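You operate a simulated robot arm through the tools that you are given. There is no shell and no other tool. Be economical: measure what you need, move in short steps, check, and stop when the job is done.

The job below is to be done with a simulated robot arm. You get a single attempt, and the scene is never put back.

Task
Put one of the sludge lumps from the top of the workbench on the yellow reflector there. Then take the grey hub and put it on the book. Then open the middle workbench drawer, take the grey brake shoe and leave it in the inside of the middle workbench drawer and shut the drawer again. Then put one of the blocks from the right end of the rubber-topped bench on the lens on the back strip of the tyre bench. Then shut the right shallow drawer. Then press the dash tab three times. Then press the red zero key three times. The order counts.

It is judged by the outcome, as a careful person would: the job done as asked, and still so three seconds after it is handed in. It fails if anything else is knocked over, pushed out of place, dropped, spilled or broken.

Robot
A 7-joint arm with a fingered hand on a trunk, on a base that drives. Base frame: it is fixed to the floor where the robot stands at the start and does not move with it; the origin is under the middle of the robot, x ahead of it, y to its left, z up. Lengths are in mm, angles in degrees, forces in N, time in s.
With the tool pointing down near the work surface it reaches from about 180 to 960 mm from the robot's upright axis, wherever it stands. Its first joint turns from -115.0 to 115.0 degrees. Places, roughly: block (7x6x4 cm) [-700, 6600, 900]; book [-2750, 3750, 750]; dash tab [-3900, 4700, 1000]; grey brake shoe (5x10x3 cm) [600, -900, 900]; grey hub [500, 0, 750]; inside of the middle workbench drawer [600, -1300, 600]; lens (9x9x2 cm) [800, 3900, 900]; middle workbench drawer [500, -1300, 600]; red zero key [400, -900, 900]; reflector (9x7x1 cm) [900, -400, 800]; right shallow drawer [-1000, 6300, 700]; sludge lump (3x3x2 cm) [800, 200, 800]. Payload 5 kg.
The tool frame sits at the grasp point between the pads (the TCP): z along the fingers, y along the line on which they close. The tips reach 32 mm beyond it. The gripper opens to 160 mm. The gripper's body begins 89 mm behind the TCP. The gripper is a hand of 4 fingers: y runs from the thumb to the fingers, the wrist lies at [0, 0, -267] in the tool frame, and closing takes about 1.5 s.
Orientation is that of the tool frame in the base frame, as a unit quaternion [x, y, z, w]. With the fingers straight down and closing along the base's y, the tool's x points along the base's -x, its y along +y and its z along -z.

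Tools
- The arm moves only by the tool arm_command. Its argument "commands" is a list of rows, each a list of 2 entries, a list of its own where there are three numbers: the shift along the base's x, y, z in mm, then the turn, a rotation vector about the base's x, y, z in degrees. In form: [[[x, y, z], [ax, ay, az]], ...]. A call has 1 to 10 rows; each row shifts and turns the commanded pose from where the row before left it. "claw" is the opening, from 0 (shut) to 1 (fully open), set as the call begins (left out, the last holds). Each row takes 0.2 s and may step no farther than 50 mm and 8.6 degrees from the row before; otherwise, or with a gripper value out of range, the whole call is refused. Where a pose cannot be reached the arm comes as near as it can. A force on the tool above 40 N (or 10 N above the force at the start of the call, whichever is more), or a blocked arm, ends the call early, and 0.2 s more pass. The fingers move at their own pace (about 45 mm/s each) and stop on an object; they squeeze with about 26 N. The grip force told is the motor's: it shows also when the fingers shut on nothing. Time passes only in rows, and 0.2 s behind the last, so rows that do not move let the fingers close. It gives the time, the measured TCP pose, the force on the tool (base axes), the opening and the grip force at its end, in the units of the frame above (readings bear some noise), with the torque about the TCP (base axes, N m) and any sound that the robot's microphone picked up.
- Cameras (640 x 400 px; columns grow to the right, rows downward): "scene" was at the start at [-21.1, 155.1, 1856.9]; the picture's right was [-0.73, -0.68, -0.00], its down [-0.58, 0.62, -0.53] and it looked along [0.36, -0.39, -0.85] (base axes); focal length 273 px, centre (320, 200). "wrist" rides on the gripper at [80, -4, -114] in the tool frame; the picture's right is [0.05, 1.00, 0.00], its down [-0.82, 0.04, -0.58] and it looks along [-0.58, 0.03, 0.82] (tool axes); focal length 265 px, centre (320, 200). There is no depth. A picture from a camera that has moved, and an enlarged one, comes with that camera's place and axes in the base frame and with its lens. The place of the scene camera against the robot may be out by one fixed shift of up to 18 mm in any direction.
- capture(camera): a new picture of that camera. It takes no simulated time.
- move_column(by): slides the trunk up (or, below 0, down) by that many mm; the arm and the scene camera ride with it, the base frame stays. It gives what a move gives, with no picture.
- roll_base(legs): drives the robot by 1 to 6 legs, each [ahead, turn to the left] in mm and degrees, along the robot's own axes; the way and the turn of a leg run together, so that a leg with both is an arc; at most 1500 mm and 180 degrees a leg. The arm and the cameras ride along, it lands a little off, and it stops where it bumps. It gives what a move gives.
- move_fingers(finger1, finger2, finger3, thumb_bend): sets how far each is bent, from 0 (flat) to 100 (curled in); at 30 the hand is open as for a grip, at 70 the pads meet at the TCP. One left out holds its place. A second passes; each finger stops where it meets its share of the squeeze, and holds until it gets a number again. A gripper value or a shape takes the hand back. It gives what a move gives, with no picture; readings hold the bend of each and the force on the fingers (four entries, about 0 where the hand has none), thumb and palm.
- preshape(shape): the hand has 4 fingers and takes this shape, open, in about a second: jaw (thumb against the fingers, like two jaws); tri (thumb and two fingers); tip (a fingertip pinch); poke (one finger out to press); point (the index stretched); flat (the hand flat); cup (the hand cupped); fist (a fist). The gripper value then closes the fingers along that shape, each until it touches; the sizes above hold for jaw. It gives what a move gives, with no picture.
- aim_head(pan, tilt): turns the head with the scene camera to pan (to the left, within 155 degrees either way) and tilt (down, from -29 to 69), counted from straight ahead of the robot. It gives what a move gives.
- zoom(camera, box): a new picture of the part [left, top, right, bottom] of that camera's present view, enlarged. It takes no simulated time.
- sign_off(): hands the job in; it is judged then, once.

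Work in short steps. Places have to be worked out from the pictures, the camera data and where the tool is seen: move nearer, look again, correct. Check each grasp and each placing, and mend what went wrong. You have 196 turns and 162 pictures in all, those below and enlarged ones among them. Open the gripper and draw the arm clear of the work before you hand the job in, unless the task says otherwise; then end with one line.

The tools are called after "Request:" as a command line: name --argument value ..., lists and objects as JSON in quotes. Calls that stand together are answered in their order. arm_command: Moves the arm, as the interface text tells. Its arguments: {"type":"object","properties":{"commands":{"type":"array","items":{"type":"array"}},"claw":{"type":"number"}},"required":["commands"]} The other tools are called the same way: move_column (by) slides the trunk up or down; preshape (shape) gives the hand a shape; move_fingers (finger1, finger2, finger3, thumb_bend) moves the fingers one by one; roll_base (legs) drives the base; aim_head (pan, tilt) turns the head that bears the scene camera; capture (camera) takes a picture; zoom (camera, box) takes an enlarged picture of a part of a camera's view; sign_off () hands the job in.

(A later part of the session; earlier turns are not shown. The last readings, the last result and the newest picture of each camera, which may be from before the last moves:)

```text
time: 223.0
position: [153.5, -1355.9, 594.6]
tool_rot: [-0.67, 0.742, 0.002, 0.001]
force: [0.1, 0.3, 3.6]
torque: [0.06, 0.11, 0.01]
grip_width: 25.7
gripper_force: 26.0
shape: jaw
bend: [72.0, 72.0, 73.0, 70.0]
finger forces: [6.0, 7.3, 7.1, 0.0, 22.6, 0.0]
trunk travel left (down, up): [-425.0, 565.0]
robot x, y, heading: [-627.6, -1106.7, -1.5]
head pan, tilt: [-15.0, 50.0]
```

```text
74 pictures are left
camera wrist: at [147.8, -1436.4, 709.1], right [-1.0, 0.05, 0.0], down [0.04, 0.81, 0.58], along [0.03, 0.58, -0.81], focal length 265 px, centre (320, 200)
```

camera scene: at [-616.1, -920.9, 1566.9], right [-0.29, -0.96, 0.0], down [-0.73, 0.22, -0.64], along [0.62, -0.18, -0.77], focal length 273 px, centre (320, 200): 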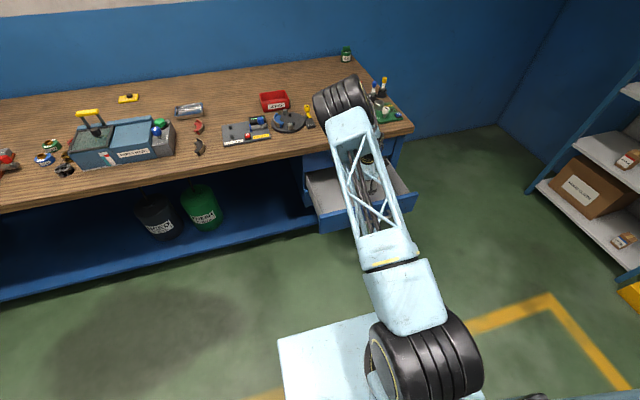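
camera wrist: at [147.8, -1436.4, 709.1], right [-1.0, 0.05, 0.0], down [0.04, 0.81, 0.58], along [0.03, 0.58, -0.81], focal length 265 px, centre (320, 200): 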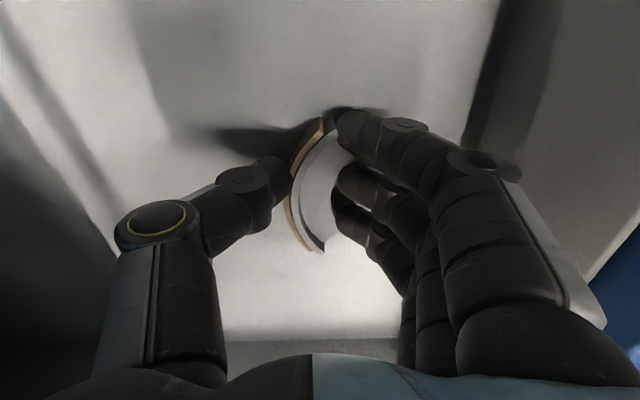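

Contact at z 594.6. Open slightly and lift out.

Request:
arm_command --commands '[[[0, 0, 0], [0, 0, 0]], [[0, 0, 0], [0, 0, 0]], [[0, 0, 0], [0, 0, 0]], [[0, 0, 0], [0, 0, 0]], [[0, 0, 15], [0, 0, 0]], [[0, 0, 30], [0, 0, 0]], [[0, 0, 40], [0, 0, 0]], [[0, 0, 40], [0, 0, 0]], [[-10, 0, 40], [0, 0, 0]]]' --claw 0.36

Request:
capture --camera "wrist"

```text
time: 225.0
position: [143.3, -1354.2, 758.1]
tool_rot: [-0.67, 0.742, 0.002, 0.0]
force: [-0.5, 0.3, -0.4]
torque: [-0.01, 0.04, -0.01]
grip_width: 57.3
gripper_force: 0.0
shape: jaw
bend: [73.0, 73.0, 73.0, 70.0]
finger forces: [0.0, 0.0, 0.0, 0.0, 0.1, 0.1]
trunk travel left (down, up): [-425.0, 565.0]
robot x, y, heading: [-629.8, -1106.4, -1.5]
head pan, tilt: [-15.0, 50.0]
```

```text
73 pictures are left
camera wrist: at [137.4, -1436.2, 872.8], right [-1.0, 0.05, 0.0], down [0.04, 0.81, 0.58], along [0.03, 0.58, -0.81], focal length 265 px, centre (320, 200)
```

wrist: 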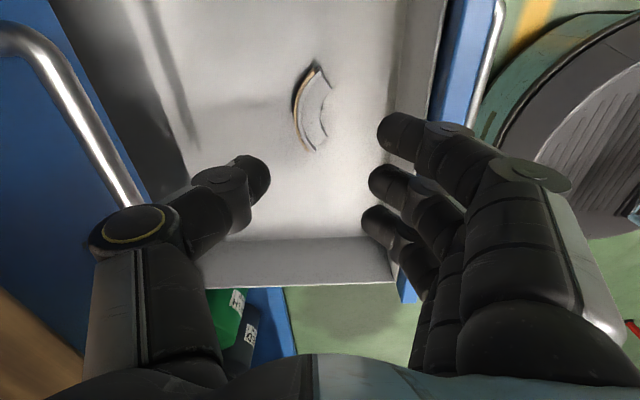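

Shoe lies flat in the drawer. Raise, retreat and turn the hand horizontal again to push the drawer by its bar.

Request:
move_column --by 300

Request:
arm_command --commands '[[[-35, 10, 0], [0, 0, 5]], [[-35, 10, 0], [0, 0, 0]], [[-35, 10, 0], [0, -8, 0]], [[-35, 10, 0], [0, -8, 0]], [[-20, 10, 0], [0, -8, 0]], [[0, 10, 0], [0, -8, 0]], [[0, 10, 0], [0, -8, 0]], [[0, 10, 0], [0, -8, 0]], [[0, 0, 0], [0, -8, 0]], [[0, 0, 0], [0, -8, 0]]]' --claw 0.55

Request:
arm_command --commands '[[[0, 0, 0], [0, -8, 0]], [[0, 0, 0], [0, -8, 0]], [[0, 0, 0], [0, -8, 0]]]'

Request:
capture --camera "scene"

```text
time: 228.0
position: [144.5, -1354.2, 1058.0]
tool_rot: [-0.67, 0.742, 0.001, 0.001]
force: [0.6, -0.2, -1.4]
torque: [0.03, 0.01, -0.05]
grip_width: 56.9
gripper_force: 0.0
shape: jaw
bend: [73.0, 73.0, 73.0, 70.0]
finger forces: [0.0, 0.0, 0.1, 0.0, 0.1, 0.1]
trunk travel left (down, up): [-725.0, 265.0]
robot x, y, heading: [-629.6, -1103.2, -1.5]
head pan, tilt: [-15.0, 50.0]
```

```text
time: 230.4
position: [8.9, -1138.7, 1060.6]
tool_rot: [0.663, -0.527, 0.324, -0.421]
force: [0.4, 0.8, -0.3]
torque: [0.0, 0.02, -0.02]
grip_width: 87.8
gripper_force: 0.0
shape: jaw
bend: [72.0, 72.0, 72.0, 70.0]
finger forces: [0.0, 0.0, 0.0, 0.0, 0.1, 0.1]
out of reach, approached as far as the arm can: row 5
trunk travel left (down, up): [-725.0, 265.0]
robot x, y, heading: [-629.2, -1109.0, -1.5]
head pan, tilt: [-15.0, 50.0]
stopped in row 10: the arm was blocked; the commanded pose is now the measured one
```

```text
time: 231.2
position: [7.0, -1140.5, 1061.2]
tool_rot: [0.58, -0.429, 0.456, -0.521]
force: [-0.2, 0.2, 0.3]
torque: [-0.05, 0.0, -0.03]
grip_width: 87.8
gripper_force: 0.1
shape: jaw
bend: [72.0, 72.0, 72.0, 70.0]
finger forces: [0.0, 0.0, 0.1, 0.0, 0.0, 0.1]
trunk travel left (down, up): [-725.0, 265.0]
robot x, y, heading: [-624.7, -1103.1, -1.4]
head pan, tilt: [-15.0, 50.0]
```

```text
72 pictures are left
camera scene: at [-616.3, -920.5, 1867.0], right [-0.29, -0.96, 0.0], down [-0.73, 0.22, -0.64], along [0.62, -0.18, -0.77], focal length 273 px, centre (320, 200)
```

scene: 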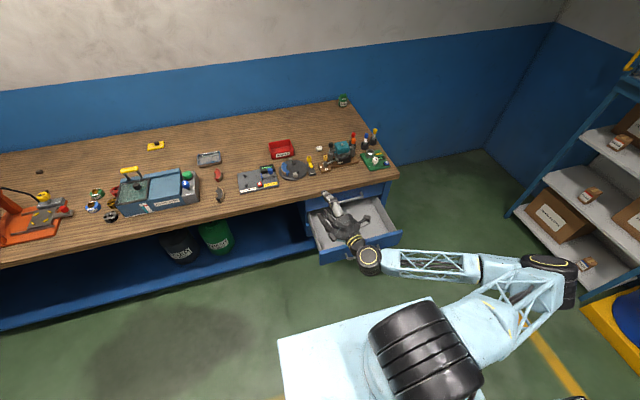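

Correct the yaw/roll and move to (-100,-1340).

Request:
arm_command --commands '[[[0, 0, 0], [0, 0, -6]], [[0, 0, 0], [0, 0, -6]], [[0, 0, 0], [5, -1.5, 0]], [[-20, -40, 0], [0, 0, 0]], [[-20, -40, 0], [0, 0, 0]], [[-20, -40, 0], [0, 0, 0]], [[-20, -40, 0], [0, 0, 0]], [[-20, -40, 0], [0, 0, 0]]]'

```text
time: 233.2
position: [-68.6, -1282.9, 1058.4]
tool_rot: [-0.518, 0.482, -0.463, 0.534]
force: [0.0, 0.0, 0.4]
torque: [-0.01, 0.0, 0.03]
grip_width: 87.7
gripper_force: 0.1
shape: jaw
bend: [72.0, 72.0, 72.0, 70.0]
finger forces: [0.1, 0.0, 0.0, 0.1, 0.0, 0.0]
trunk travel left (down, up): [-725.0, 265.0]
robot x, y, heading: [-627.1, -1110.4, -1.6]
head pan, tilt: [-15.0, 50.0]
stopped in row 8: the arm was blocked; the commanded pose is now the measured one
```

Request:
arm_command --commands '[[[0, -20, 0], [0, 0, -3]], [[0, -25, 0], [0, 0, -3]]]'

Request:
capture --camera "scene"

```text
time: 233.8
position: [-62.8, -1316.8, 1061.4]
tool_rot: [-0.5, 0.501, -0.484, 0.514]
force: [0.7, 0.2, 0.3]
torque: [0.03, 0.01, 0.01]
grip_width: 87.9
gripper_force: 0.0
shape: jaw
bend: [72.0, 72.0, 72.0, 70.0]
finger forces: [0.0, 0.0, 0.0, 0.0, 0.1, 0.1]
trunk travel left (down, up): [-725.0, 265.0]
robot x, y, heading: [-629.7, -1105.7, -1.4]
head pan, tilt: [-15.0, 50.0]
```

```text
71 pictures are left
camera scene: at [-616.3, -921.4, 1868.4], right [-0.29, -0.96, 0.0], down [-0.73, 0.22, -0.64], along [0.62, -0.18, -0.77], focal length 273 px, centre (320, 200)
```

scene: 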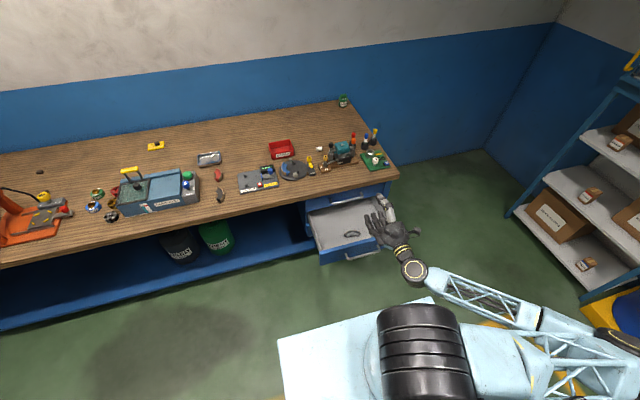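

Back the base 40 mm for clearance, lower the trunk 400, then look.

Request:
roll_base --legs '[[-40, 0]]'

Request:
move_column --by -400

Request:
arm_command --commands '[[[0, 0, -30], [0, 0, 0]], [[0, -5, -25], [0, 0, 0]]]'

Request:
capture --camera "wrist"

```text
time: 234.6
position: [-104.2, -1317.6, 1059.3]
tool_rot: [-0.5, 0.501, -0.485, 0.513]
force: [-0.1, -1.1, 0.3]
torque: [0.01, 0.01, 0.02]
grip_width: 88.0
gripper_force: 0.1
shape: jaw
bend: [72.0, 72.0, 72.0, 70.0]
finger forces: [0.1, 0.0, 0.0, 0.0, 0.0, 0.1]
trunk travel left (down, up): [-725.0, 265.0]
robot x, y, heading: [-668.4, -1107.7, -1.7]
head pan, tilt: [-15.0, 50.0]
```

```text
time: 238.5
position: [-96.4, -1312.1, 655.8]
tool_rot: [-0.508, 0.5, -0.479, 0.513]
force: [0.3, 0.0, 0.5]
torque: [0.02, 0.02, -0.01]
grip_width: 88.0
gripper_force: 0.1
shape: jaw
bend: [72.0, 72.0, 72.0, 70.0]
finger forces: [0.0, 0.1, 0.0, 0.0, 0.0, 0.0]
trunk travel left (down, up): [-325.0, 665.0]
robot x, y, heading: [-664.1, -1104.0, -1.7]
head pan, tilt: [-15.0, 50.0]
```

```text
time: 239.1
position: [-95.1, -1312.5, 602.2]
tool_rot: [-0.513, 0.497, -0.476, 0.513]
force: [-0.1, 0.4, 0.3]
torque: [0.01, -0.01, -0.01]
grip_width: 88.2
gripper_force: 0.0
shape: jaw
bend: [72.0, 72.0, 72.0, 70.0]
finger forces: [0.0, 0.0, 0.0, 0.1, 0.0, 0.0]
trunk travel left (down, up): [-325.0, 665.0]
robot x, y, heading: [-667.7, -1104.4, -1.7]
head pan, tilt: [-15.0, 50.0]
```

```text
70 pictures are left
camera wrist: at [-205.5, -1400.8, 607.4], right [-0.02, -0.03, -1.0], down [-0.62, 0.78, -0.01], along [0.78, 0.62, -0.03], focal length 265 px, centre (320, 200)
```

wrist: 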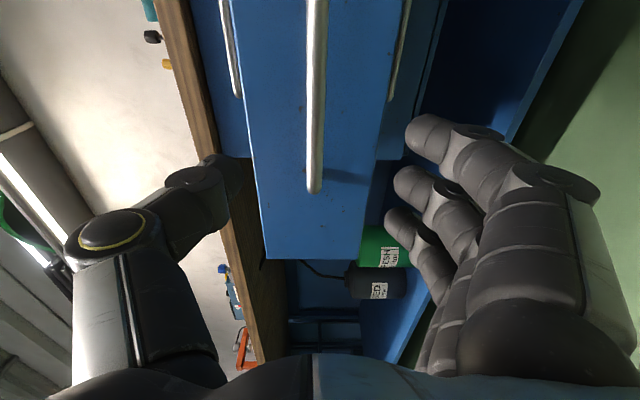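

Aligned with the bar. Advance 82 mm and grip.

Request:
arm_command --commands '[[[30, 0, 0], [0, 0, 0]], [[30, 0, 0], [0, 0, 0]], [[22, 0, 2], [0, 0, 0]]]'

Request:
arm_command --commands '[[[0, 0, 0], [0, 0, 0]], [[0, 0, 0], [0, 0, 0]], [[0, 0, 0], [0, 0, 0]], [[0, 0, 0], [0, 0, 0]], [[0, 0, 0], [0, 0, 0]], [[0, 0, 0], [0, 0, 0]], [[0, 0, 0], [0, 0, 0]]]' --claw 0.0

Request:
capture --camera "wrist"

```text
time: 239.9
position: [-22.7, -1324.6, 605.2]
tool_rot: [-0.5, 0.503, -0.486, 0.511]
force: [0.1, 0.2, 0.0]
torque: [0.0, -0.01, -0.02]
grip_width: 88.1
gripper_force: 0.1
shape: jaw
bend: [72.0, 72.0, 72.0, 70.0]
finger forces: [0.0, 0.1, 0.0, 0.0, 0.0, 0.1]
trunk travel left (down, up): [-325.0, 665.0]
robot x, y, heading: [-670.4, -1103.5, -1.6]
head pan, tilt: [-15.0, 50.0]
```

```text
time: 241.5
position: [-20.3, -1321.4, 606.3]
tool_rot: [-0.502, 0.501, -0.485, 0.512]
force: [0.9, -0.2, -2.0]
torque: [-0.02, 0.1, -0.01]
grip_width: 7.2
gripper_force: 25.9
shape: jaw
bend: [71.0, 71.0, 72.0, 71.0]
finger forces: [7.1, 7.2, 7.2, 0.1, 21.8, 0.0]
trunk travel left (down, up): [-325.0, 665.0]
robot x, y, heading: [-668.1, -1104.6, -1.5]
head pan, tilt: [-15.0, 50.0]
```

```text
69 pictures are left
camera wrist: at [-134.8, -1407.0, 610.3], right [0.0, -0.03, -1.0], down [-0.6, 0.8, -0.02], along [0.8, 0.6, -0.02], focal length 265 px, centre (320, 200)
```

wrist: 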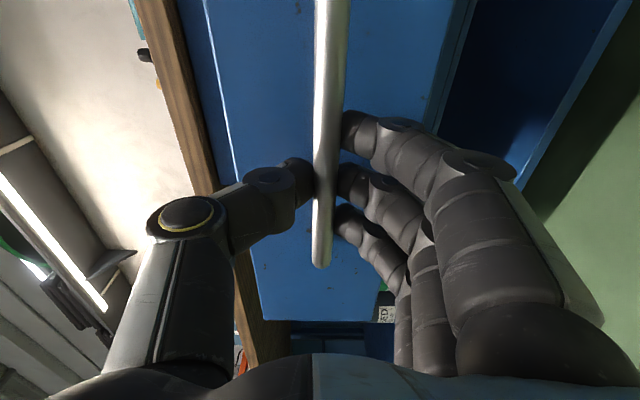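

Gripped. Push the drawer in.

Request:
arm_command --commands '[[[30, 0, 0], [0, 0, 0]], [[30, 0, 0], [0, 0, 0]], [[30, 0, 0], [0, 0, 0]], [[30, 0, 0], [0, 0, 0]], [[30, 0, 0], [0, 0, 0]], [[30, 0, 0], [0, 0, 0]], [[30, 0, 0], [0, 0, 0]], [[25, 0, 0], [0, 0, 0]], [[15, 0, 0], [0, 0, 0]]]'

Request:
arm_command --commands '[[[8, 0, 0], [0, 0, 0]], [[8, 0, 0], [0, 0, 0]], [[8, 0, 0], [0, 0, 0]]]'

Request:
capture --camera "scene"

```text
time: 242.7
position: [118.8, -1367.6, 621.6]
tool_rot: [0.536, -0.477, 0.507, -0.477]
force: [-0.8, 4.9, -23.9]
torque: [0.56, -0.08, -0.53]
grip_width: 5.0
gripper_force: 25.5
shape: jaw
bend: [72.0, 72.0, 72.0, 75.0]
finger forces: [40.8, 0.0, 8.8, 0.0, 0.0, 0.0]
trunk travel left (down, up): [-325.0, 665.0]
robot x, y, heading: [-668.8, -1106.1, -1.3]
head pan, tilt: [-15.0, 50.0]
stopped in row 6: the force on the tool passed its limit at 48 N (the readings are from after the stop); the commanded pose is now the measured one
```

```text
time: 243.2
position: [122.7, -1369.3, 620.2]
tool_rot: [0.543, -0.475, 0.507, -0.473]
force: [-1.3, 7.1, -16.0]
torque: [0.56, -0.17, -0.56]
grip_width: 4.4
gripper_force: 26.2
shape: jaw
bend: [73.0, 72.0, 72.0, 75.0]
finger forces: [38.7, 0.0, 7.5, 0.0, 0.1, 0.1]
trunk travel left (down, up): [-325.0, 665.0]
robot x, y, heading: [-666.9, -1105.2, -1.4]
head pan, tilt: [-15.0, 50.0]
stopped in row 2: the force on the tool passed its limit at 41 N (the readings are from after the stop); the commanded pose is now the measured one
```

```text
68 pictures are left
camera scene: at [-656.8, -919.8, 1466.9], right [-0.28, -0.96, 0.0], down [-0.74, 0.21, -0.64], along [0.62, -0.18, -0.77], focal length 273 px, centre (320, 200)
```

scene: 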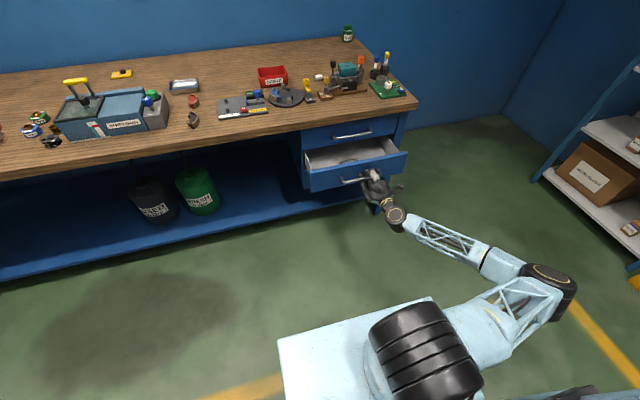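

The arm drifted sideways and slipped on the bar. Open the hand and inspect.

Request:
arm_command --commands '[[[0, 0, 0], [0, 0, 0]], [[0, 0, 0], [0, 0, 0]], [[0, 0, 0], [0, 0, 0]], [[0, 0, 0], [0, 0, 0]], [[0, 0, 0], [0, 0, 0]]]' --claw 0.55

Request:
capture --camera "wrist"

```text
time: 244.4
position: [123.4, -1370.3, 621.6]
tool_rot: [0.541, -0.475, 0.508, -0.474]
force: [1.3, 0.5, 0.3]
torque: [-0.01, -0.01, 0.02]
grip_width: 86.9
gripper_force: 0.1
shape: jaw
bend: [72.0, 72.0, 72.0, 70.0]
finger forces: [0.0, 0.0, 0.1, 0.0, 0.0, 0.0]
trunk travel left (down, up): [-325.0, 665.0]
robot x, y, heading: [-667.9, -1109.0, -1.3]
head pan, tilt: [-15.0, 50.0]
```

```text
67 pictures are left
camera wrist: at [10.6, -1454.2, 638.6], right [-0.03, -0.15, -0.99], down [-0.61, 0.79, -0.1], along [0.8, 0.59, -0.12], focal length 265 px, centre (320, 200)
```

wrist: 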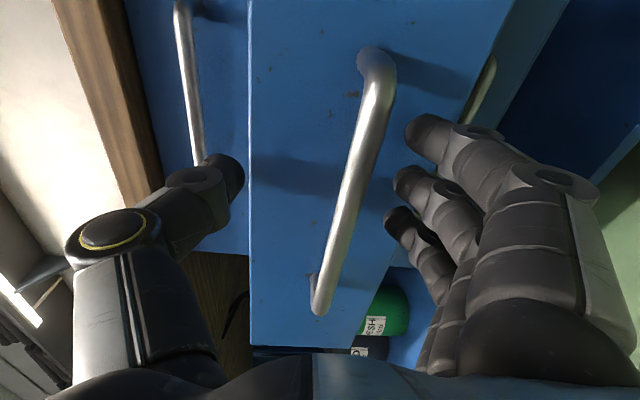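

The bar is still between the fingers. Level the hand, lower 12 mm, grip, and push using the base drive instead.

Request:
arm_command --commands '[[[0, 0, -6], [3, 0, 0]], [[0, 0, -6], [3, 0, 0]]]'

Request:
arm_command --commands '[[[0, 0, 0], [0, 0, 0]], [[0, 0, 0], [0, 0, 0]], [[0, 0, 0], [0, 0, 0]], [[0, 0, 0], [0, 0, 0]], [[0, 0, 0], [0, 0, 0]], [[0, 0, 0], [0, 0, 0]], [[0, 0, 0], [0, 0, 0]]]' --claw 0.0

Request:
capture --camera "wrist"

```text
time: 245.2
position: [127.7, -1392.4, 636.3]
tool_rot: [0.536, -0.477, 0.502, -0.483]
force: [-0.4, 0.6, -0.4]
torque: [-0.02, 0.01, -0.03]
grip_width: 87.3
gripper_force: 0.0
shape: jaw
bend: [72.0, 72.0, 72.0, 70.0]
finger forces: [0.0, 0.0, 0.1, 0.0, 0.0, 0.0]
trunk travel left (down, up): [-325.0, 665.0]
robot x, y, heading: [-664.5, -1106.1, -1.2]
head pan, tilt: [-15.0, 50.0]
stopped in row 2: the arm was blocked; the commanded pose is now the measured one
```

```text
time: 246.8
position: [128.7, -1392.4, 632.1]
tool_rot: [0.535, -0.478, 0.501, -0.484]
force: [1.7, -1.7, -18.2]
torque: [0.03, 0.18, -0.07]
grip_width: 17.9
gripper_force: 25.8
shape: jaw
bend: [73.0, 74.0, 74.0, 73.0]
finger forces: [6.6, 5.9, 5.9, 0.0, 3.3, 0.0]
trunk travel left (down, up): [-325.0, 665.0]
robot x, y, heading: [-666.7, -1104.8, -1.0]
head pan, tilt: [-15.0, 50.0]
```

```text
66 pictures are left
camera wrist: at [16.1, -1477.4, 647.7], right [-0.03, -0.13, -0.99], down [-0.61, 0.79, -0.08], along [0.79, 0.61, -0.1], focal length 265 px, centre (320, 200)
```

wrist: 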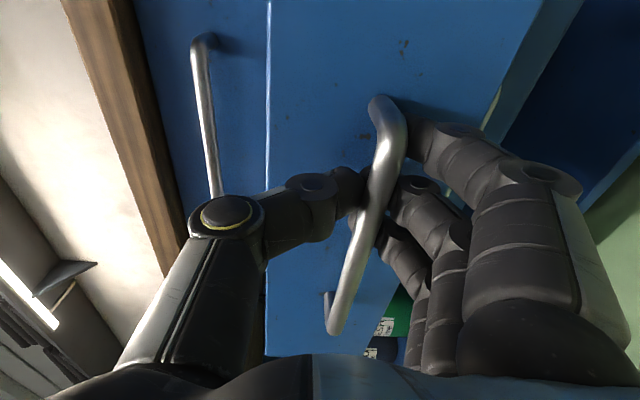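

Gripped near the bar's middle. Push with the base 110 mm.

Request:
roll_base --legs '[[110, 0]]'

Request:
capture --camera "wrist"

Request:
capture --camera "scene"

```text
time: 248.0
position: [238.7, -1392.7, 634.8]
tool_rot: [0.537, -0.477, 0.499, -0.485]
force: [-0.8, 12.8, -22.4]
torque: [0.57, 0.27, -0.1]
grip_width: 17.9
gripper_force: 26.4
shape: jaw
bend: [74.0, 74.0, 74.0, 74.0]
finger forces: [12.0, 7.0, 7.2, 0.0, 2.3, 0.0]
trunk travel left (down, up): [-325.0, 665.0]
robot x, y, heading: [-556.4, -1109.0, -1.4]
head pan, tilt: [-15.0, 50.0]
```

```text
65 pictures are left
camera wrist: at [127.0, -1478.0, 648.7], right [-0.02, -0.13, -0.99], down [-0.61, 0.78, -0.08], along [0.79, 0.61, -0.1], focal length 265 px, centre (320, 200)
```

wrist: 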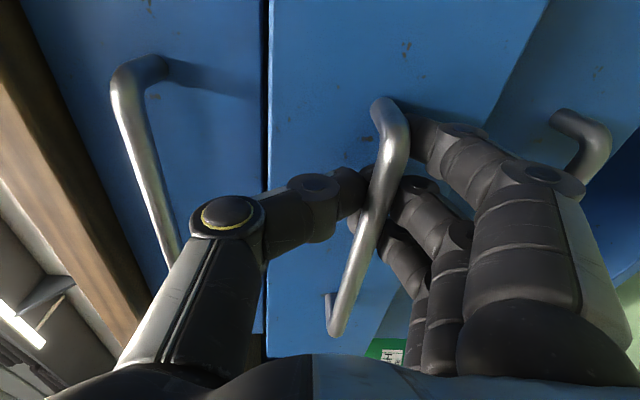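

```text
64 pictures are left
camera scene: at [-546.0, -922.1, 1466.8], right [-0.28, -0.96, 0.0], down [-0.74, 0.21, -0.64], along [0.62, -0.18, -0.77], focal length 273 px, centre (320, 200)
```

scene: 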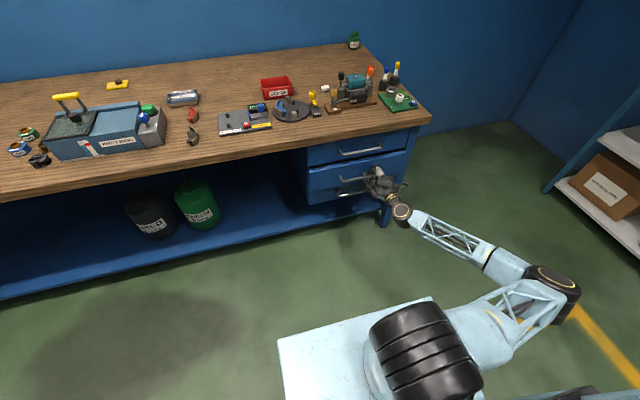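

Nearly shut. Push 20 mm more.

Request:
roll_base --legs '[[20, 0]]'

Request:
zoom --camera "scene" --box '[290, 120, 430, 230]'

Request:
capture --camera "wrist"

```text
time: 248.8
position: [258.8, -1392.3, 633.7]
tool_rot: [0.537, -0.477, 0.499, -0.485]
force: [-1.2, 8.2, -19.3]
torque: [0.42, 0.25, -0.21]
grip_width: 17.4
gripper_force: 25.8
shape: jaw
bend: [74.0, 74.0, 74.0, 74.0]
finger forces: [13.1, 7.1, 7.3, 0.0, 0.0, 0.0]
trunk travel left (down, up): [-325.0, 665.0]
robot x, y, heading: [-536.5, -1107.4, -0.9]
head pan, tilt: [-15.0, 50.0]
```

```text
3.64 times, centred on (360, 175) of scene
camera zoom: at [-526.1, -922.6, 1466.8], right [-0.28, -0.96, 0.0], down [-0.74, 0.21, -0.64], along [0.62, -0.18, -0.77], focal length 994 px, centre (174, 291)
```

zoom: 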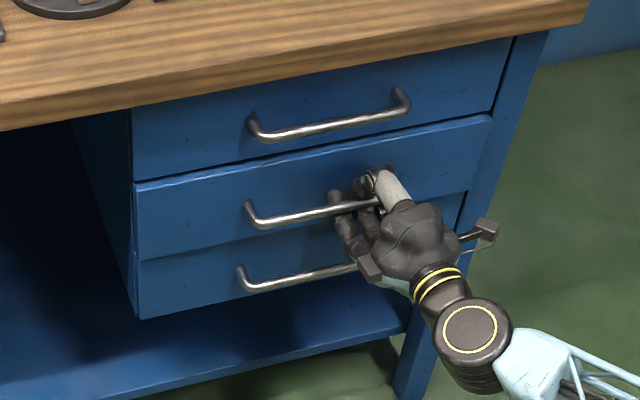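

```text
62 pictures are left
camera wrist: at [147.2, -1477.9, 648.3], right [-0.03, -0.13, -0.99], down [-0.62, 0.78, -0.08], along [0.79, 0.61, -0.1], focal length 265 px, centre (320, 200)
```

wrist: 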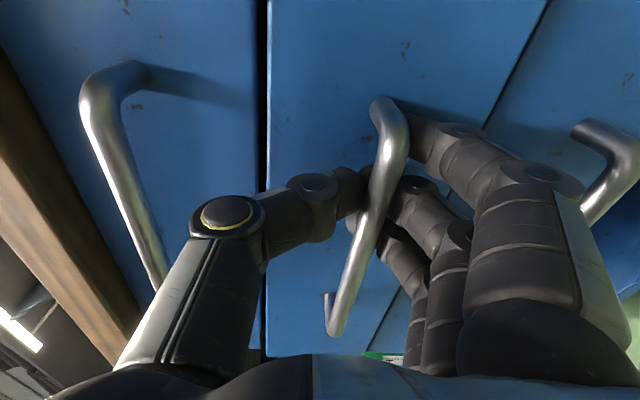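

Looks almost flush; push another 15 mm watching the force.

Request:
roll_base --legs '[[15, 0]]'

Request:
zoom --camera "scene" --box '[290, 120, 430, 230]'

```text
time: 249.6
position: [268.9, -1392.2, 629.6]
tool_rot: [0.54, -0.478, 0.496, -0.484]
force: [-4.2, 1.0, -5.0]
torque: [0.16, 0.43, -0.64]
grip_width: 15.2
gripper_force: 25.6
shape: jaw
bend: [75.0, 74.0, 74.0, 74.0]
finger forces: [15.6, 0.0, 5.8, 0.0, 0.0, 0.0]
trunk travel left (down, up): [-325.0, 665.0]
robot x, y, heading: [-523.1, -1108.4, -1.1]
head pan, tilt: [-15.0, 50.0]
stopped in leg 1: the force on the tool passed its limit at 52 N (the readings are from after the stop); the commanded pose is now the measured one
```

```text
3.64 times, centred on (360, 175) of scene
camera zoom: at [-514.5, -922.7, 1467.0], right [-0.28, -0.96, 0.0], down [-0.74, 0.21, -0.64], along [0.62, -0.18, -0.77], focal length 994 px, centre (174, 291)
```

zoom: 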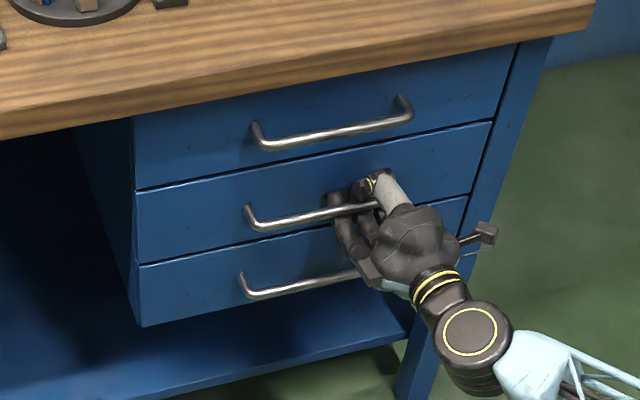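

Drawer flush and stopped hard. Open the hand and back away.

Request:
arm_command --commands '[[[0, 0, 0], [0, 0, 0]], [[0, 0, 0], [0, 0, 0]], [[0, 0, 0], [0, 0, 0]], [[0, 0, 0], [0, 0, 0]], [[0, 0, 0], [0, 0, 0]], [[0, 0, 0], [0, 0, 0]], [[0, 0, 0], [0, 0, 0]]]' --claw 0.6

Request:
capture --camera "wrist"

```text
time: 251.2
position: [267.5, -1393.8, 631.6]
tool_rot: [0.539, -0.479, 0.496, -0.484]
force: [-30.0, -4.0, -14.6]
torque: [0.07, 0.28, -0.58]
grip_width: 78.3
gripper_force: 0.0
shape: jaw
bend: [72.0, 71.0, 71.0, 78.0]
finger forces: [10.3, 0.1, 0.0, 0.1, 24.3, 0.0]
trunk travel left (down, up): [-325.0, 665.0]
robot x, y, heading: [-526.7, -1106.4, -1.1]
head pan, tilt: [-15.0, 50.0]
```

```text
60 pictures are left
camera wrist: at [157.2, -1479.0, 645.7], right [-0.03, -0.13, -0.99], down [-0.62, 0.78, -0.08], along [0.79, 0.61, -0.1], focal length 265 px, centre (320, 200)
```

wrist: 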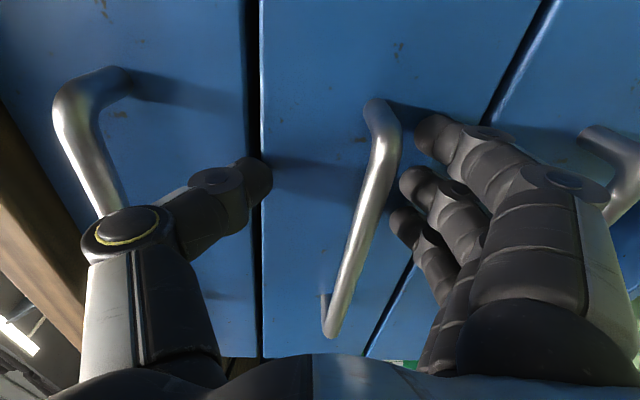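

Withdraw straight back with the base.

Request:
roll_base --legs '[[-150, 0]]'

Request:
move_column --by 400

Request:
zoom --camera "scene" --box '[190, 120, 430, 280]'

```text
time: 252.6
position: [119.8, -1388.0, 630.3]
tool_rot: [0.54, -0.478, 0.497, -0.483]
force: [0.5, -0.1, -1.3]
torque: [0.03, -0.01, 0.02]
grip_width: 95.7
gripper_force: 0.1
shape: jaw
bend: [71.0, 71.0, 71.0, 69.0]
finger forces: [0.0, 0.1, 0.1, 0.1, 0.0, 0.0]
trunk travel left (down, up): [-325.0, 665.0]
robot x, y, heading: [-672.6, -1106.2, -0.8]
head pan, tilt: [-15.0, 50.0]
```

```text
time: 256.4
position: [120.7, -1388.8, 1031.0]
tool_rot: [0.539, -0.477, 0.496, -0.485]
force: [-1.1, 0.1, -0.1]
torque: [0.0, 0.0, -0.01]
grip_width: 95.6
gripper_force: 0.1
shape: jaw
bend: [71.0, 71.0, 71.0, 69.0]
finger forces: [0.0, 0.0, 0.0, 0.0, 0.0, 0.1]
trunk travel left (down, up): [-725.0, 265.0]
robot x, y, heading: [-674.8, -1104.6, -1.2]
head pan, tilt: [-15.0, 50.0]
```

```text
2.50 times, centred on (310, 200) of scene
camera zoom: at [-663.6, -919.8, 1866.9], right [-0.28, -0.96, 0.0], down [-0.74, 0.21, -0.64], along [0.62, -0.18, -0.77], focal length 683 px, centre (345, 200)
```

zoom: 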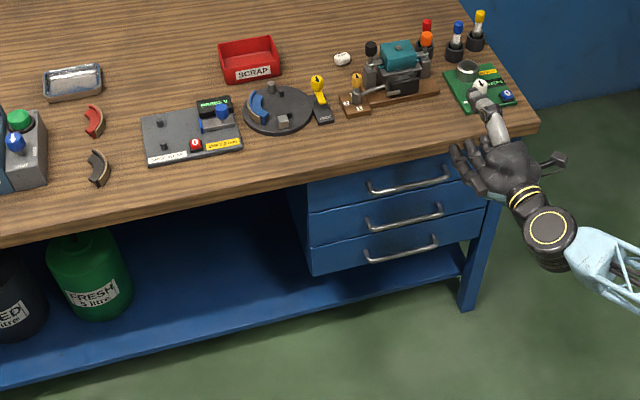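

Drawer shut with the shoe inside. Now restore the hand to pointing down in free space.

Request:
arm_command --commands '[[[-30, 20, 0], [0, 8.4, 0]], [[-30, 20, 0], [0, 8.4, 0]], [[-30, 20, 0], [0, 8.4, 0]], [[-20, 20, 0], [0, 8.4, 0]], [[0, 20, 0], [0, 8.4, 0]], [[0, 20, 0], [0, 8.4, 0]], [[0, 20, 0], [0, 8.4, 0]], [[0, 0, 0], [0, 8.4, 0]], [[0, 0, 0], [0, 8.4, 0]], [[0, 0, 0], [0, 8.4, 0]]]'

```text
time: 258.6
position: [10.5, -1250.2, 1031.5]
tool_rot: [0.737, -0.675, 0.012, -0.038]
force: [-1.1, 2.0, 0.1]
torque: [-0.2, -0.1, -0.08]
grip_width: 96.1
gripper_force: 0.0
shape: jaw
bend: [71.0, 71.0, 71.0, 69.0]
finger forces: [0.0, 0.0, 0.1, 0.1, 0.1, 0.0]
trunk travel left (down, up): [-725.0, 265.0]
robot x, y, heading: [-673.7, -1105.3, -1.1]
head pan, tilt: [-15.0, 50.0]
```

Correct the residual tilt and tuck the arm, then drive toward the rubber-topped bench.

Request:
arm_command --commands '[[[-30, 25, 0], [-2.3, 4, 0]], [[-35, 30, 0], [0, 0, 0]], [[-35, 30, 0], [0, 0, 0]], [[-35, 30, 0], [0, 0, 0]], [[-35, 30, 0], [0, 0, 3]], [[-35, 30, 0], [0, 0, 3]], [[-35, 30, 0], [0, 0, 3]]]'

Request:
roll_base --legs '[[-100, 0], [0, 91], [1500, 0], [1500, 0], [1500, 0], [1500, 0]]'

Request:
aim_head --pan 0 --tilt 35

Request:
capture --camera "scene"

```text
time: 260.2
position: [-229.0, -1041.7, 1032.3]
tool_rot: [0.784, -0.62, -0.003, 0.0]
force: [-0.2, 0.8, 0.2]
torque: [-0.01, 0.03, 0.0]
grip_width: 95.9
gripper_force: 0.0
shape: jaw
bend: [71.0, 71.0, 71.0, 69.0]
finger forces: [0.0, 0.1, 0.0, 0.0, 0.0, 0.0]
trunk travel left (down, up): [-725.0, 265.0]
robot x, y, heading: [-670.3, -1103.4, -1.2]
head pan, tilt: [-15.0, 50.0]
```

```text
time: 293.4
position: [-692.7, 5323.1, 1031.1]
tool_rot: [0.994, 0.112, -0.003, 0.002]
force: [0.0, 0.5, -0.3]
torque: [0.01, 0.0, 0.0]
grip_width: 95.8
gripper_force: 0.0
shape: jaw
bend: [71.0, 71.0, 71.0, 69.0]
finger forces: [0.0, 0.1, 0.0, 0.0, 0.0, 0.1]
trunk travel left (down, up): [-725.0, 265.0]
robot x, y, heading: [-634.4, 4874.9, 88.5]
head pan, tilt: [-15.0, 50.0]
```

```text
time: 294.2
position: [-693.9, 5322.0, 1031.4]
tool_rot: [0.994, 0.113, -0.003, 0.002]
force: [-0.8, 0.5, 0.0]
torque: [-0.01, 0.0, 0.02]
grip_width: 95.8
gripper_force: 0.1
shape: jaw
bend: [71.0, 71.0, 71.0, 69.0]
finger forces: [0.1, 0.0, 0.0, 0.1, 0.0, 0.1]
trunk travel left (down, up): [-725.0, 265.0]
robot x, y, heading: [-634.3, 4876.3, 88.7]
head pan, tilt: [0.0, 35.0]
```

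```text
58 pictures are left
camera scene: at [-846.5, 4913.5, 1888.5], right [1.0, -0.03, 0.0], down [-0.02, -0.57, -0.82], along [0.02, 0.82, -0.57], focal length 273 px, centre (320, 200)
```

scene: 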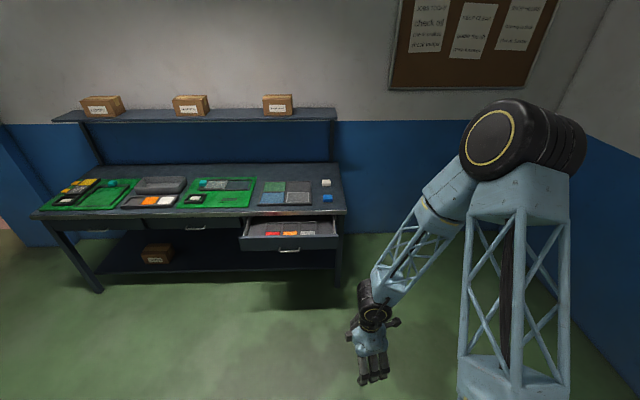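

Request:
zoom --camera "scene" --box '[220, 150, 370, 260]'

Request:
zoom --camera "scene" --box '[30, 150, 260, 260]'

```text
3.64 times, centred on (295, 205) of scene
camera zoom: at [-846.5, 4913.5, 1888.5], right [1.0, -0.03, 0.0], down [-0.02, -0.57, -0.82], along [0.02, 0.82, -0.57], focal length 994 px, centre (411, 182)
```

zoom: 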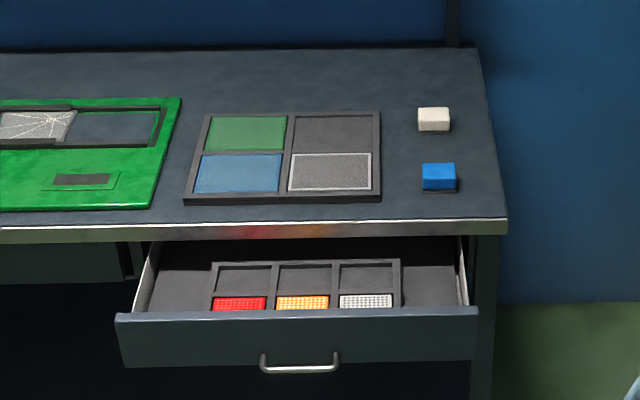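

```text
2.78 times, centred on (145, 205) of scene
camera zoom: at [-846.5, 4913.5, 1888.5], right [1.0, -0.03, 0.0], down [-0.02, -0.57, -0.82], along [0.02, 0.82, -0.57], focal length 760 px, centre (807, 186)
```

zoom: 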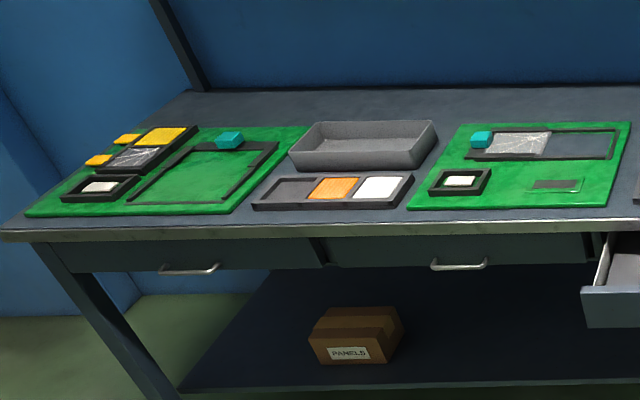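

Two blocks (white, blue) at the right end; the right drawer is open. Drive 700 forward and look with the wrist camera.

Request:
roll_base --legs '[[0, 1.4], [700, 0]]'

Request:
arm_command --commands '[[[0, 40, 15], [0, 0, 0]], [[0, 40, 15], [0, 0, 0]], [[0, 40, 0], [0, 0, 0]], [[0, 40, 0], [0, 0, 0]], [[-10, 40, 0], [0, 0, 0]], [[-10, 40, 0], [0, 0, 0]]]'

Request:
capture --camera "wrist"

Request:
capture --camera "scene"

```text
time: 298.4
position: [-702.9, 6026.8, 1030.9]
tool_rot: [0.992, 0.125, -0.003, 0.002]
force: [0.3, -0.1, 0.2]
torque: [0.0, -0.02, -0.02]
grip_width: 95.6
gripper_force: 0.0
shape: jaw
bend: [71.0, 71.0, 71.0, 69.0]
finger forces: [0.0, 0.0, 0.0, 0.0, 0.0, 0.0]
trunk travel left (down, up): [-725.0, 265.0]
robot x, y, heading: [-631.2, 5585.1, 89.8]
head pan, tilt: [0.0, 35.0]
```

```text
time: 299.9
position: [-722.1, 6266.8, 1061.1]
tool_rot: [0.992, 0.124, -0.003, 0.002]
force: [0.2, 0.0, -0.1]
torque: [-0.01, -0.02, 0.01]
grip_width: 96.0
gripper_force: 0.0
shape: jaw
bend: [71.0, 71.0, 71.0, 69.0]
finger forces: [0.0, 0.0, 0.0, 0.0, 0.0, 0.0]
trunk travel left (down, up): [-725.0, 265.0]
robot x, y, heading: [-631.4, 5580.9, 89.6]
head pan, tilt: [0.0, 35.0]
```

```text
55 pictures are left
camera wrist: at [-645.8, 6290.9, 1175.6], right [0.3, -0.95, 0.0], down [-0.78, -0.24, 0.58], along [-0.56, -0.18, -0.81], focal length 265 px, centre (320, 200)
```

wrist: 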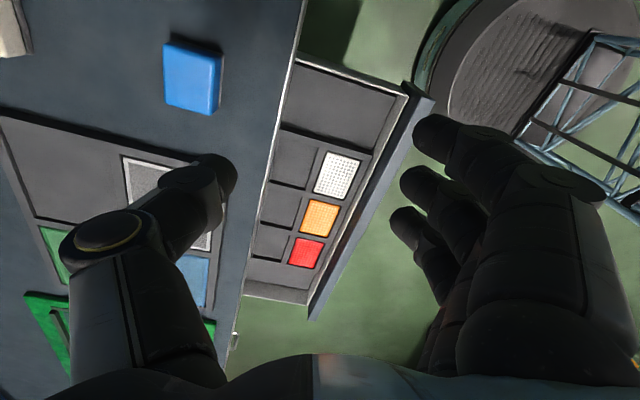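

```text
54 pictures are left
camera scene: at [-845.3, 5615.7, 1888.5], right [1.0, 0.0, 0.0], down [0.0, -0.57, -0.82], along [0.0, 0.82, -0.57], focal length 273 px, centre (320, 200)
```

scene: 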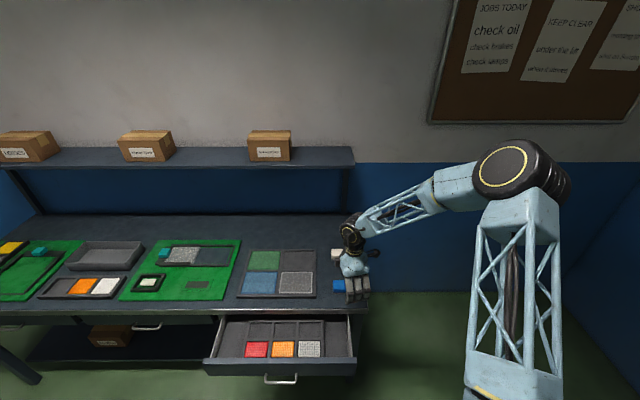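

Blue block near (-737,6388). Align the hand with the bench (turn −17°) and move over it.

Request:
arm_command --commands '[[[-4, 30, 0], [0, 0, -6]], [[-4, 30, 0], [0, 0, -6]], [[-4, 30, -10], [0, 0, -5]], [[-4, 31, -25], [0, 0, 0]], [[0, 0, -25], [0, 0, 0]]]' --claw 0.75

Request:
capture --camera "wrist"

```text
time: 301.1
position: [-739.5, 6387.8, 1001.7]
tool_rot: [1.0, -0.023, -0.004, 0.002]
force: [0.6, 0.4, 0.2]
torque: [-0.03, 0.0, 0.0]
grip_width: 119.6
gripper_force: 0.1
shape: jaw
bend: [63.0, 63.0, 63.0, 60.0]
finger forces: [0.1, 0.0, 0.0, 0.1, 0.1, 0.0]
trunk travel left (down, up): [-725.0, 265.0]
robot x, y, heading: [-634.0, 5579.8, 89.7]
head pan, tilt: [0.0, 35.0]
```

```text
53 pictures are left
camera wrist: at [-659.5, 6387.6, 1115.8], right [0.01, -1.0, 0.0], down [-0.81, 0.0, 0.58], along [-0.58, 0.0, -0.81], focal length 265 px, centre (320, 200)
```

wrist: 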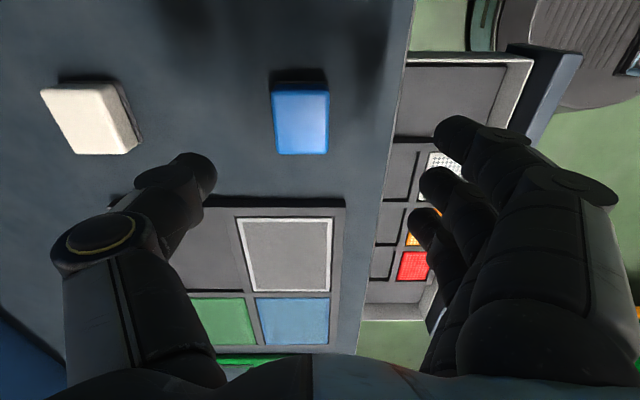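

Block top triangulates at z≈862, centre (-745,6405). Adjust and descend to z≈915.

Request:
arm_command --commands '[[[-5, 17, -20], [0, 0, 0]], [[0, 0, -35], [0, 0, 0]], [[0, 0, -32], [0, 0, 0]]]'

Request:
capture --camera "wrist"

```text
time: 301.9
position: [-743.8, 6404.7, 912.9]
tool_rot: [1.0, -0.024, -0.004, 0.002]
force: [0.6, 0.4, -0.2]
torque: [-0.02, 0.0, 0.0]
grip_width: 119.9
gripper_force: 0.2
shape: jaw
bend: [63.0, 63.0, 63.0, 60.0]
finger forces: [0.0, 0.0, 0.0, 0.0, 0.1, 0.0]
trunk travel left (down, up): [-725.0, 265.0]
robot x, y, heading: [-634.6, 5585.1, 89.9]
head pan, tilt: [0.0, 35.0]
```

```text
52 pictures are left
camera wrist: at [-664.1, 6404.6, 1027.4], right [0.0, -1.0, 0.0], down [-0.81, 0.0, 0.58], along [-0.58, -0.01, -0.81], focal length 265 px, centre (320, 200)
```

wrist: 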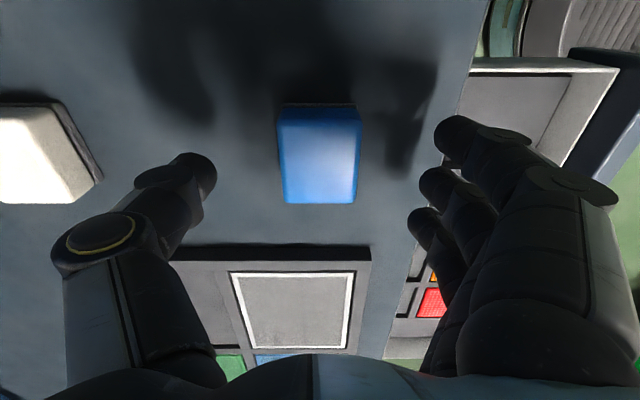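

Centered. Shift −6 x and descend to z≈866.

Request:
arm_command --commands '[[[-6, 0, -20], [0, 0, 0]], [[0, 0, -15], [0, 0, 0]], [[0, 0, -12], [0, 0, 0]]]' --claw 0.65

Request:
capture --camera "wrist"

```text
time: 302.6
position: [-748.6, 6404.6, 872.2]
tool_rot: [1.0, -0.023, -0.004, -0.002]
force: [2.2, 2.9, 40.3]
torque: [-2.68, -0.34, 0.17]
grip_width: 103.4
gripper_force: 0.0
shape: jaw
bend: [71.0, 71.0, 70.0, 66.0]
finger forces: [16.5, 13.4, 10.2, 0.1, 0.0, 0.2]
trunk travel left (down, up): [-725.0, 265.0]
robot x, y, heading: [-631.0, 5582.2, 90.1]
head pan, tilt: [0.0, 35.0]
```

```text
51 pictures are left
camera wrist: at [-669.1, 6403.9, 986.3], right [0.0, -1.0, 0.0], down [-0.81, -0.01, 0.58], along [-0.58, 0.0, -0.81], focal length 265 px, centre (320, 200)
```

wrist: 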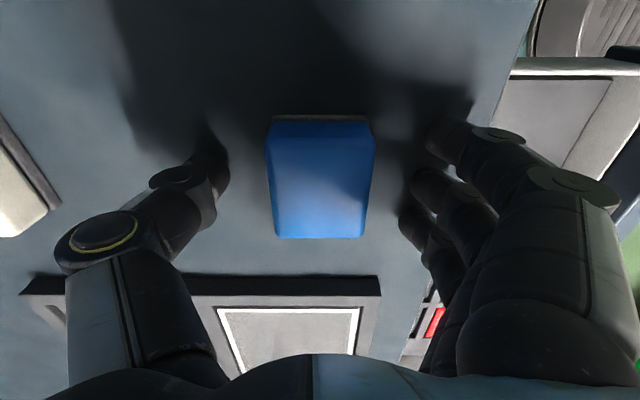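

Fingertips reached the bench (z≈840). Raise 6 mm and close.

Request:
arm_command --commands '[[[0, 0, 6], [0, 0, 0]]]'

Request:
arm_command --commands '[[[0, 0, 0], [0, 0, 0]], [[0, 0, 0], [0, 0, 0]], [[0, 0, 0], [0, 0, 0]], [[0, 0, 0], [0, 0, 0]], [[0, 0, 0], [0, 0, 0]], [[0, 0, 0], [0, 0, 0]], [[0, 0, 0], [0, 0, 0]]]' --claw 0.0

Request:
arm_command --commands '[[[0, 0, 20], [0, 0, 0]], [[0, 0, 40], [0, 0, 0]], [[0, 0, 45], [0, 0, 0]], [[0, 0, 45], [0, 0, 0]]]'

Request:
capture --camera "wrist"

```text
time: 303.1
position: [-748.5, 6403.2, 872.1]
tool_rot: [1.0, -0.023, -0.003, 0.002]
force: [0.4, 2.0, 14.2]
torque: [-0.9, -0.17, 0.06]
grip_width: 103.2
gripper_force: 0.0
shape: jaw
bend: [71.0, 70.0, 70.0, 66.0]
finger forces: [6.7, 4.6, 2.5, 0.0, 0.1, 0.0]
trunk travel left (down, up): [-725.0, 265.0]
robot x, y, heading: [-636.2, 5586.7, 89.6]
head pan, tilt: [0.0, 35.0]
```

```text
time: 304.6
position: [-749.0, 6404.9, 872.6]
tool_rot: [1.0, -0.024, -0.004, 0.002]
force: [-0.7, -1.8, 2.8]
torque: [-0.23, -0.09, -0.06]
grip_width: 43.9
gripper_force: 26.0
shape: jaw
bend: [72.0, 71.0, 73.0, 71.0]
finger forces: [10.5, 12.7, 4.4, 0.0, 22.6, 0.0]
trunk travel left (down, up): [-725.0, 265.0]
robot x, y, heading: [-634.7, 5584.1, 89.9]
head pan, tilt: [0.0, 35.0]
```

```text
time: 305.6
position: [-749.4, 6402.1, 1023.6]
tool_rot: [1.0, -0.023, -0.004, 0.001]
force: [0.4, -0.4, -0.9]
torque: [0.04, 0.01, -0.03]
grip_width: 43.3
gripper_force: 25.9
shape: jaw
bend: [72.0, 71.0, 73.0, 71.0]
finger forces: [8.9, 11.7, 4.1, 0.0, 23.4, 0.0]
trunk travel left (down, up): [-725.0, 265.0]
robot x, y, heading: [-632.0, 5579.1, 89.8]
head pan, tilt: [0.0, 35.0]
```

```text
50 pictures are left
camera wrist: at [-670.2, 6402.1, 1137.2], right [0.01, -1.0, 0.0], down [-0.81, 0.0, 0.58], along [-0.58, -0.01, -0.81], focal length 265 px, centre (320, 200)
```

wrist: 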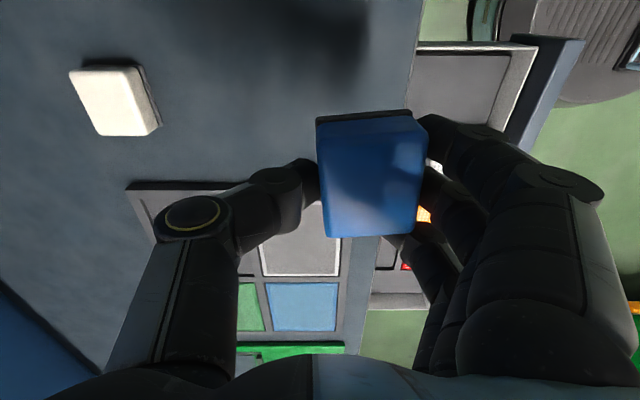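

Block held. Retract the arm, back away, and drive to face the tyre bench.

Request:
arm_command --commands '[[[0, -40, 10], [0, 0, 0]], [[0, -40, 10], [0, 0, 0]], [[0, -40, 0], [0, 0, 2]], [[0, -40, 0], [0, 0, 2]], [[0, -40, 0], [0, 0, 2]], [[0, -40, 0], [0, 0, 2]], [[0, -40, 0], [0, 0, 2]], [[0, -40, 0], [0, 0, 2]], [[0, -40, 0], [0, 0, 2]], [[0, -20, 0], [0, 0, 2]]]'

Request:
roll_base --legs '[[-1000, 0], [0, -175], [750, 0], [0, 85]]'

Request:
aim_head --pan 0 --tilt 38

Request:
capture --camera "scene"

```text
time: 307.9
position: [-750.6, 6023.0, 1043.7]
tool_rot: [0.993, 0.116, -0.002, 0.002]
force: [0.2, 0.8, -0.7]
torque: [0.05, 0.05, 0.01]
grip_width: 43.5
gripper_force: 26.4
shape: jaw
bend: [72.0, 71.0, 73.0, 71.0]
finger forces: [8.7, 11.5, 3.8, 0.1, 22.9, 0.0]
trunk travel left (down, up): [-725.0, 265.0]
robot x, y, heading: [-634.6, 5583.6, 89.7]
head pan, tilt: [0.0, 35.0]
```

```text
time: 328.0
position: [-129.9, 3954.3, 1042.8]
tool_rot: [0.785, -0.619, -0.004, -0.001]
force: [-0.3, 0.1, -0.3]
torque: [-0.03, 0.01, -0.01]
grip_width: 42.7
gripper_force: 25.9
shape: jaw
bend: [72.0, 71.0, 73.0, 71.0]
finger forces: [8.5, 10.7, 3.6, 0.0, 21.7, 0.0]
trunk travel left (down, up): [-725.0, 265.0]
robot x, y, heading: [-571.8, 3838.5, -0.2]
head pan, tilt: [0.0, 35.0]
```

```text
time: 328.7
position: [-130.5, 3954.1, 1044.3]
tool_rot: [0.786, -0.619, -0.004, 0.0]
force: [-0.6, 0.1, 0.0]
torque: [0.04, -0.01, 0.04]
grip_width: 42.6
gripper_force: 26.1
shape: jaw
bend: [72.0, 71.0, 73.0, 71.0]
finger forces: [8.5, 10.7, 3.6, 0.0, 21.7, 0.0]
trunk travel left (down, up): [-725.0, 265.0]
robot x, y, heading: [-568.9, 3835.9, -0.0]
head pan, tilt: [0.0, 38.0]
```

```text
49 pictures are left
camera scene: at [-552.8, 4042.9, 1884.0], right [0.0, -1.0, 0.0], down [-0.62, 0.0, -0.79], along [0.79, 0.0, -0.62], focal length 273 px, centre (320, 200)
```

scene: 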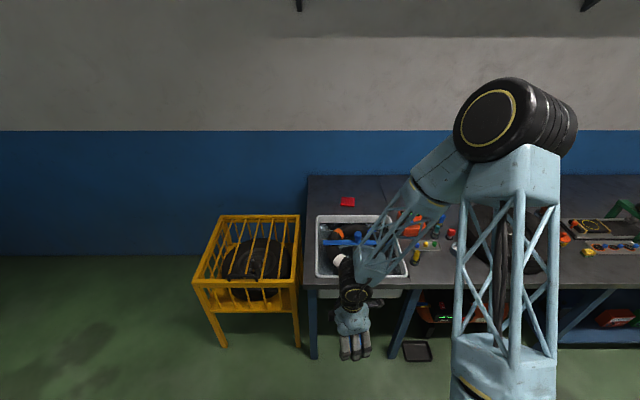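

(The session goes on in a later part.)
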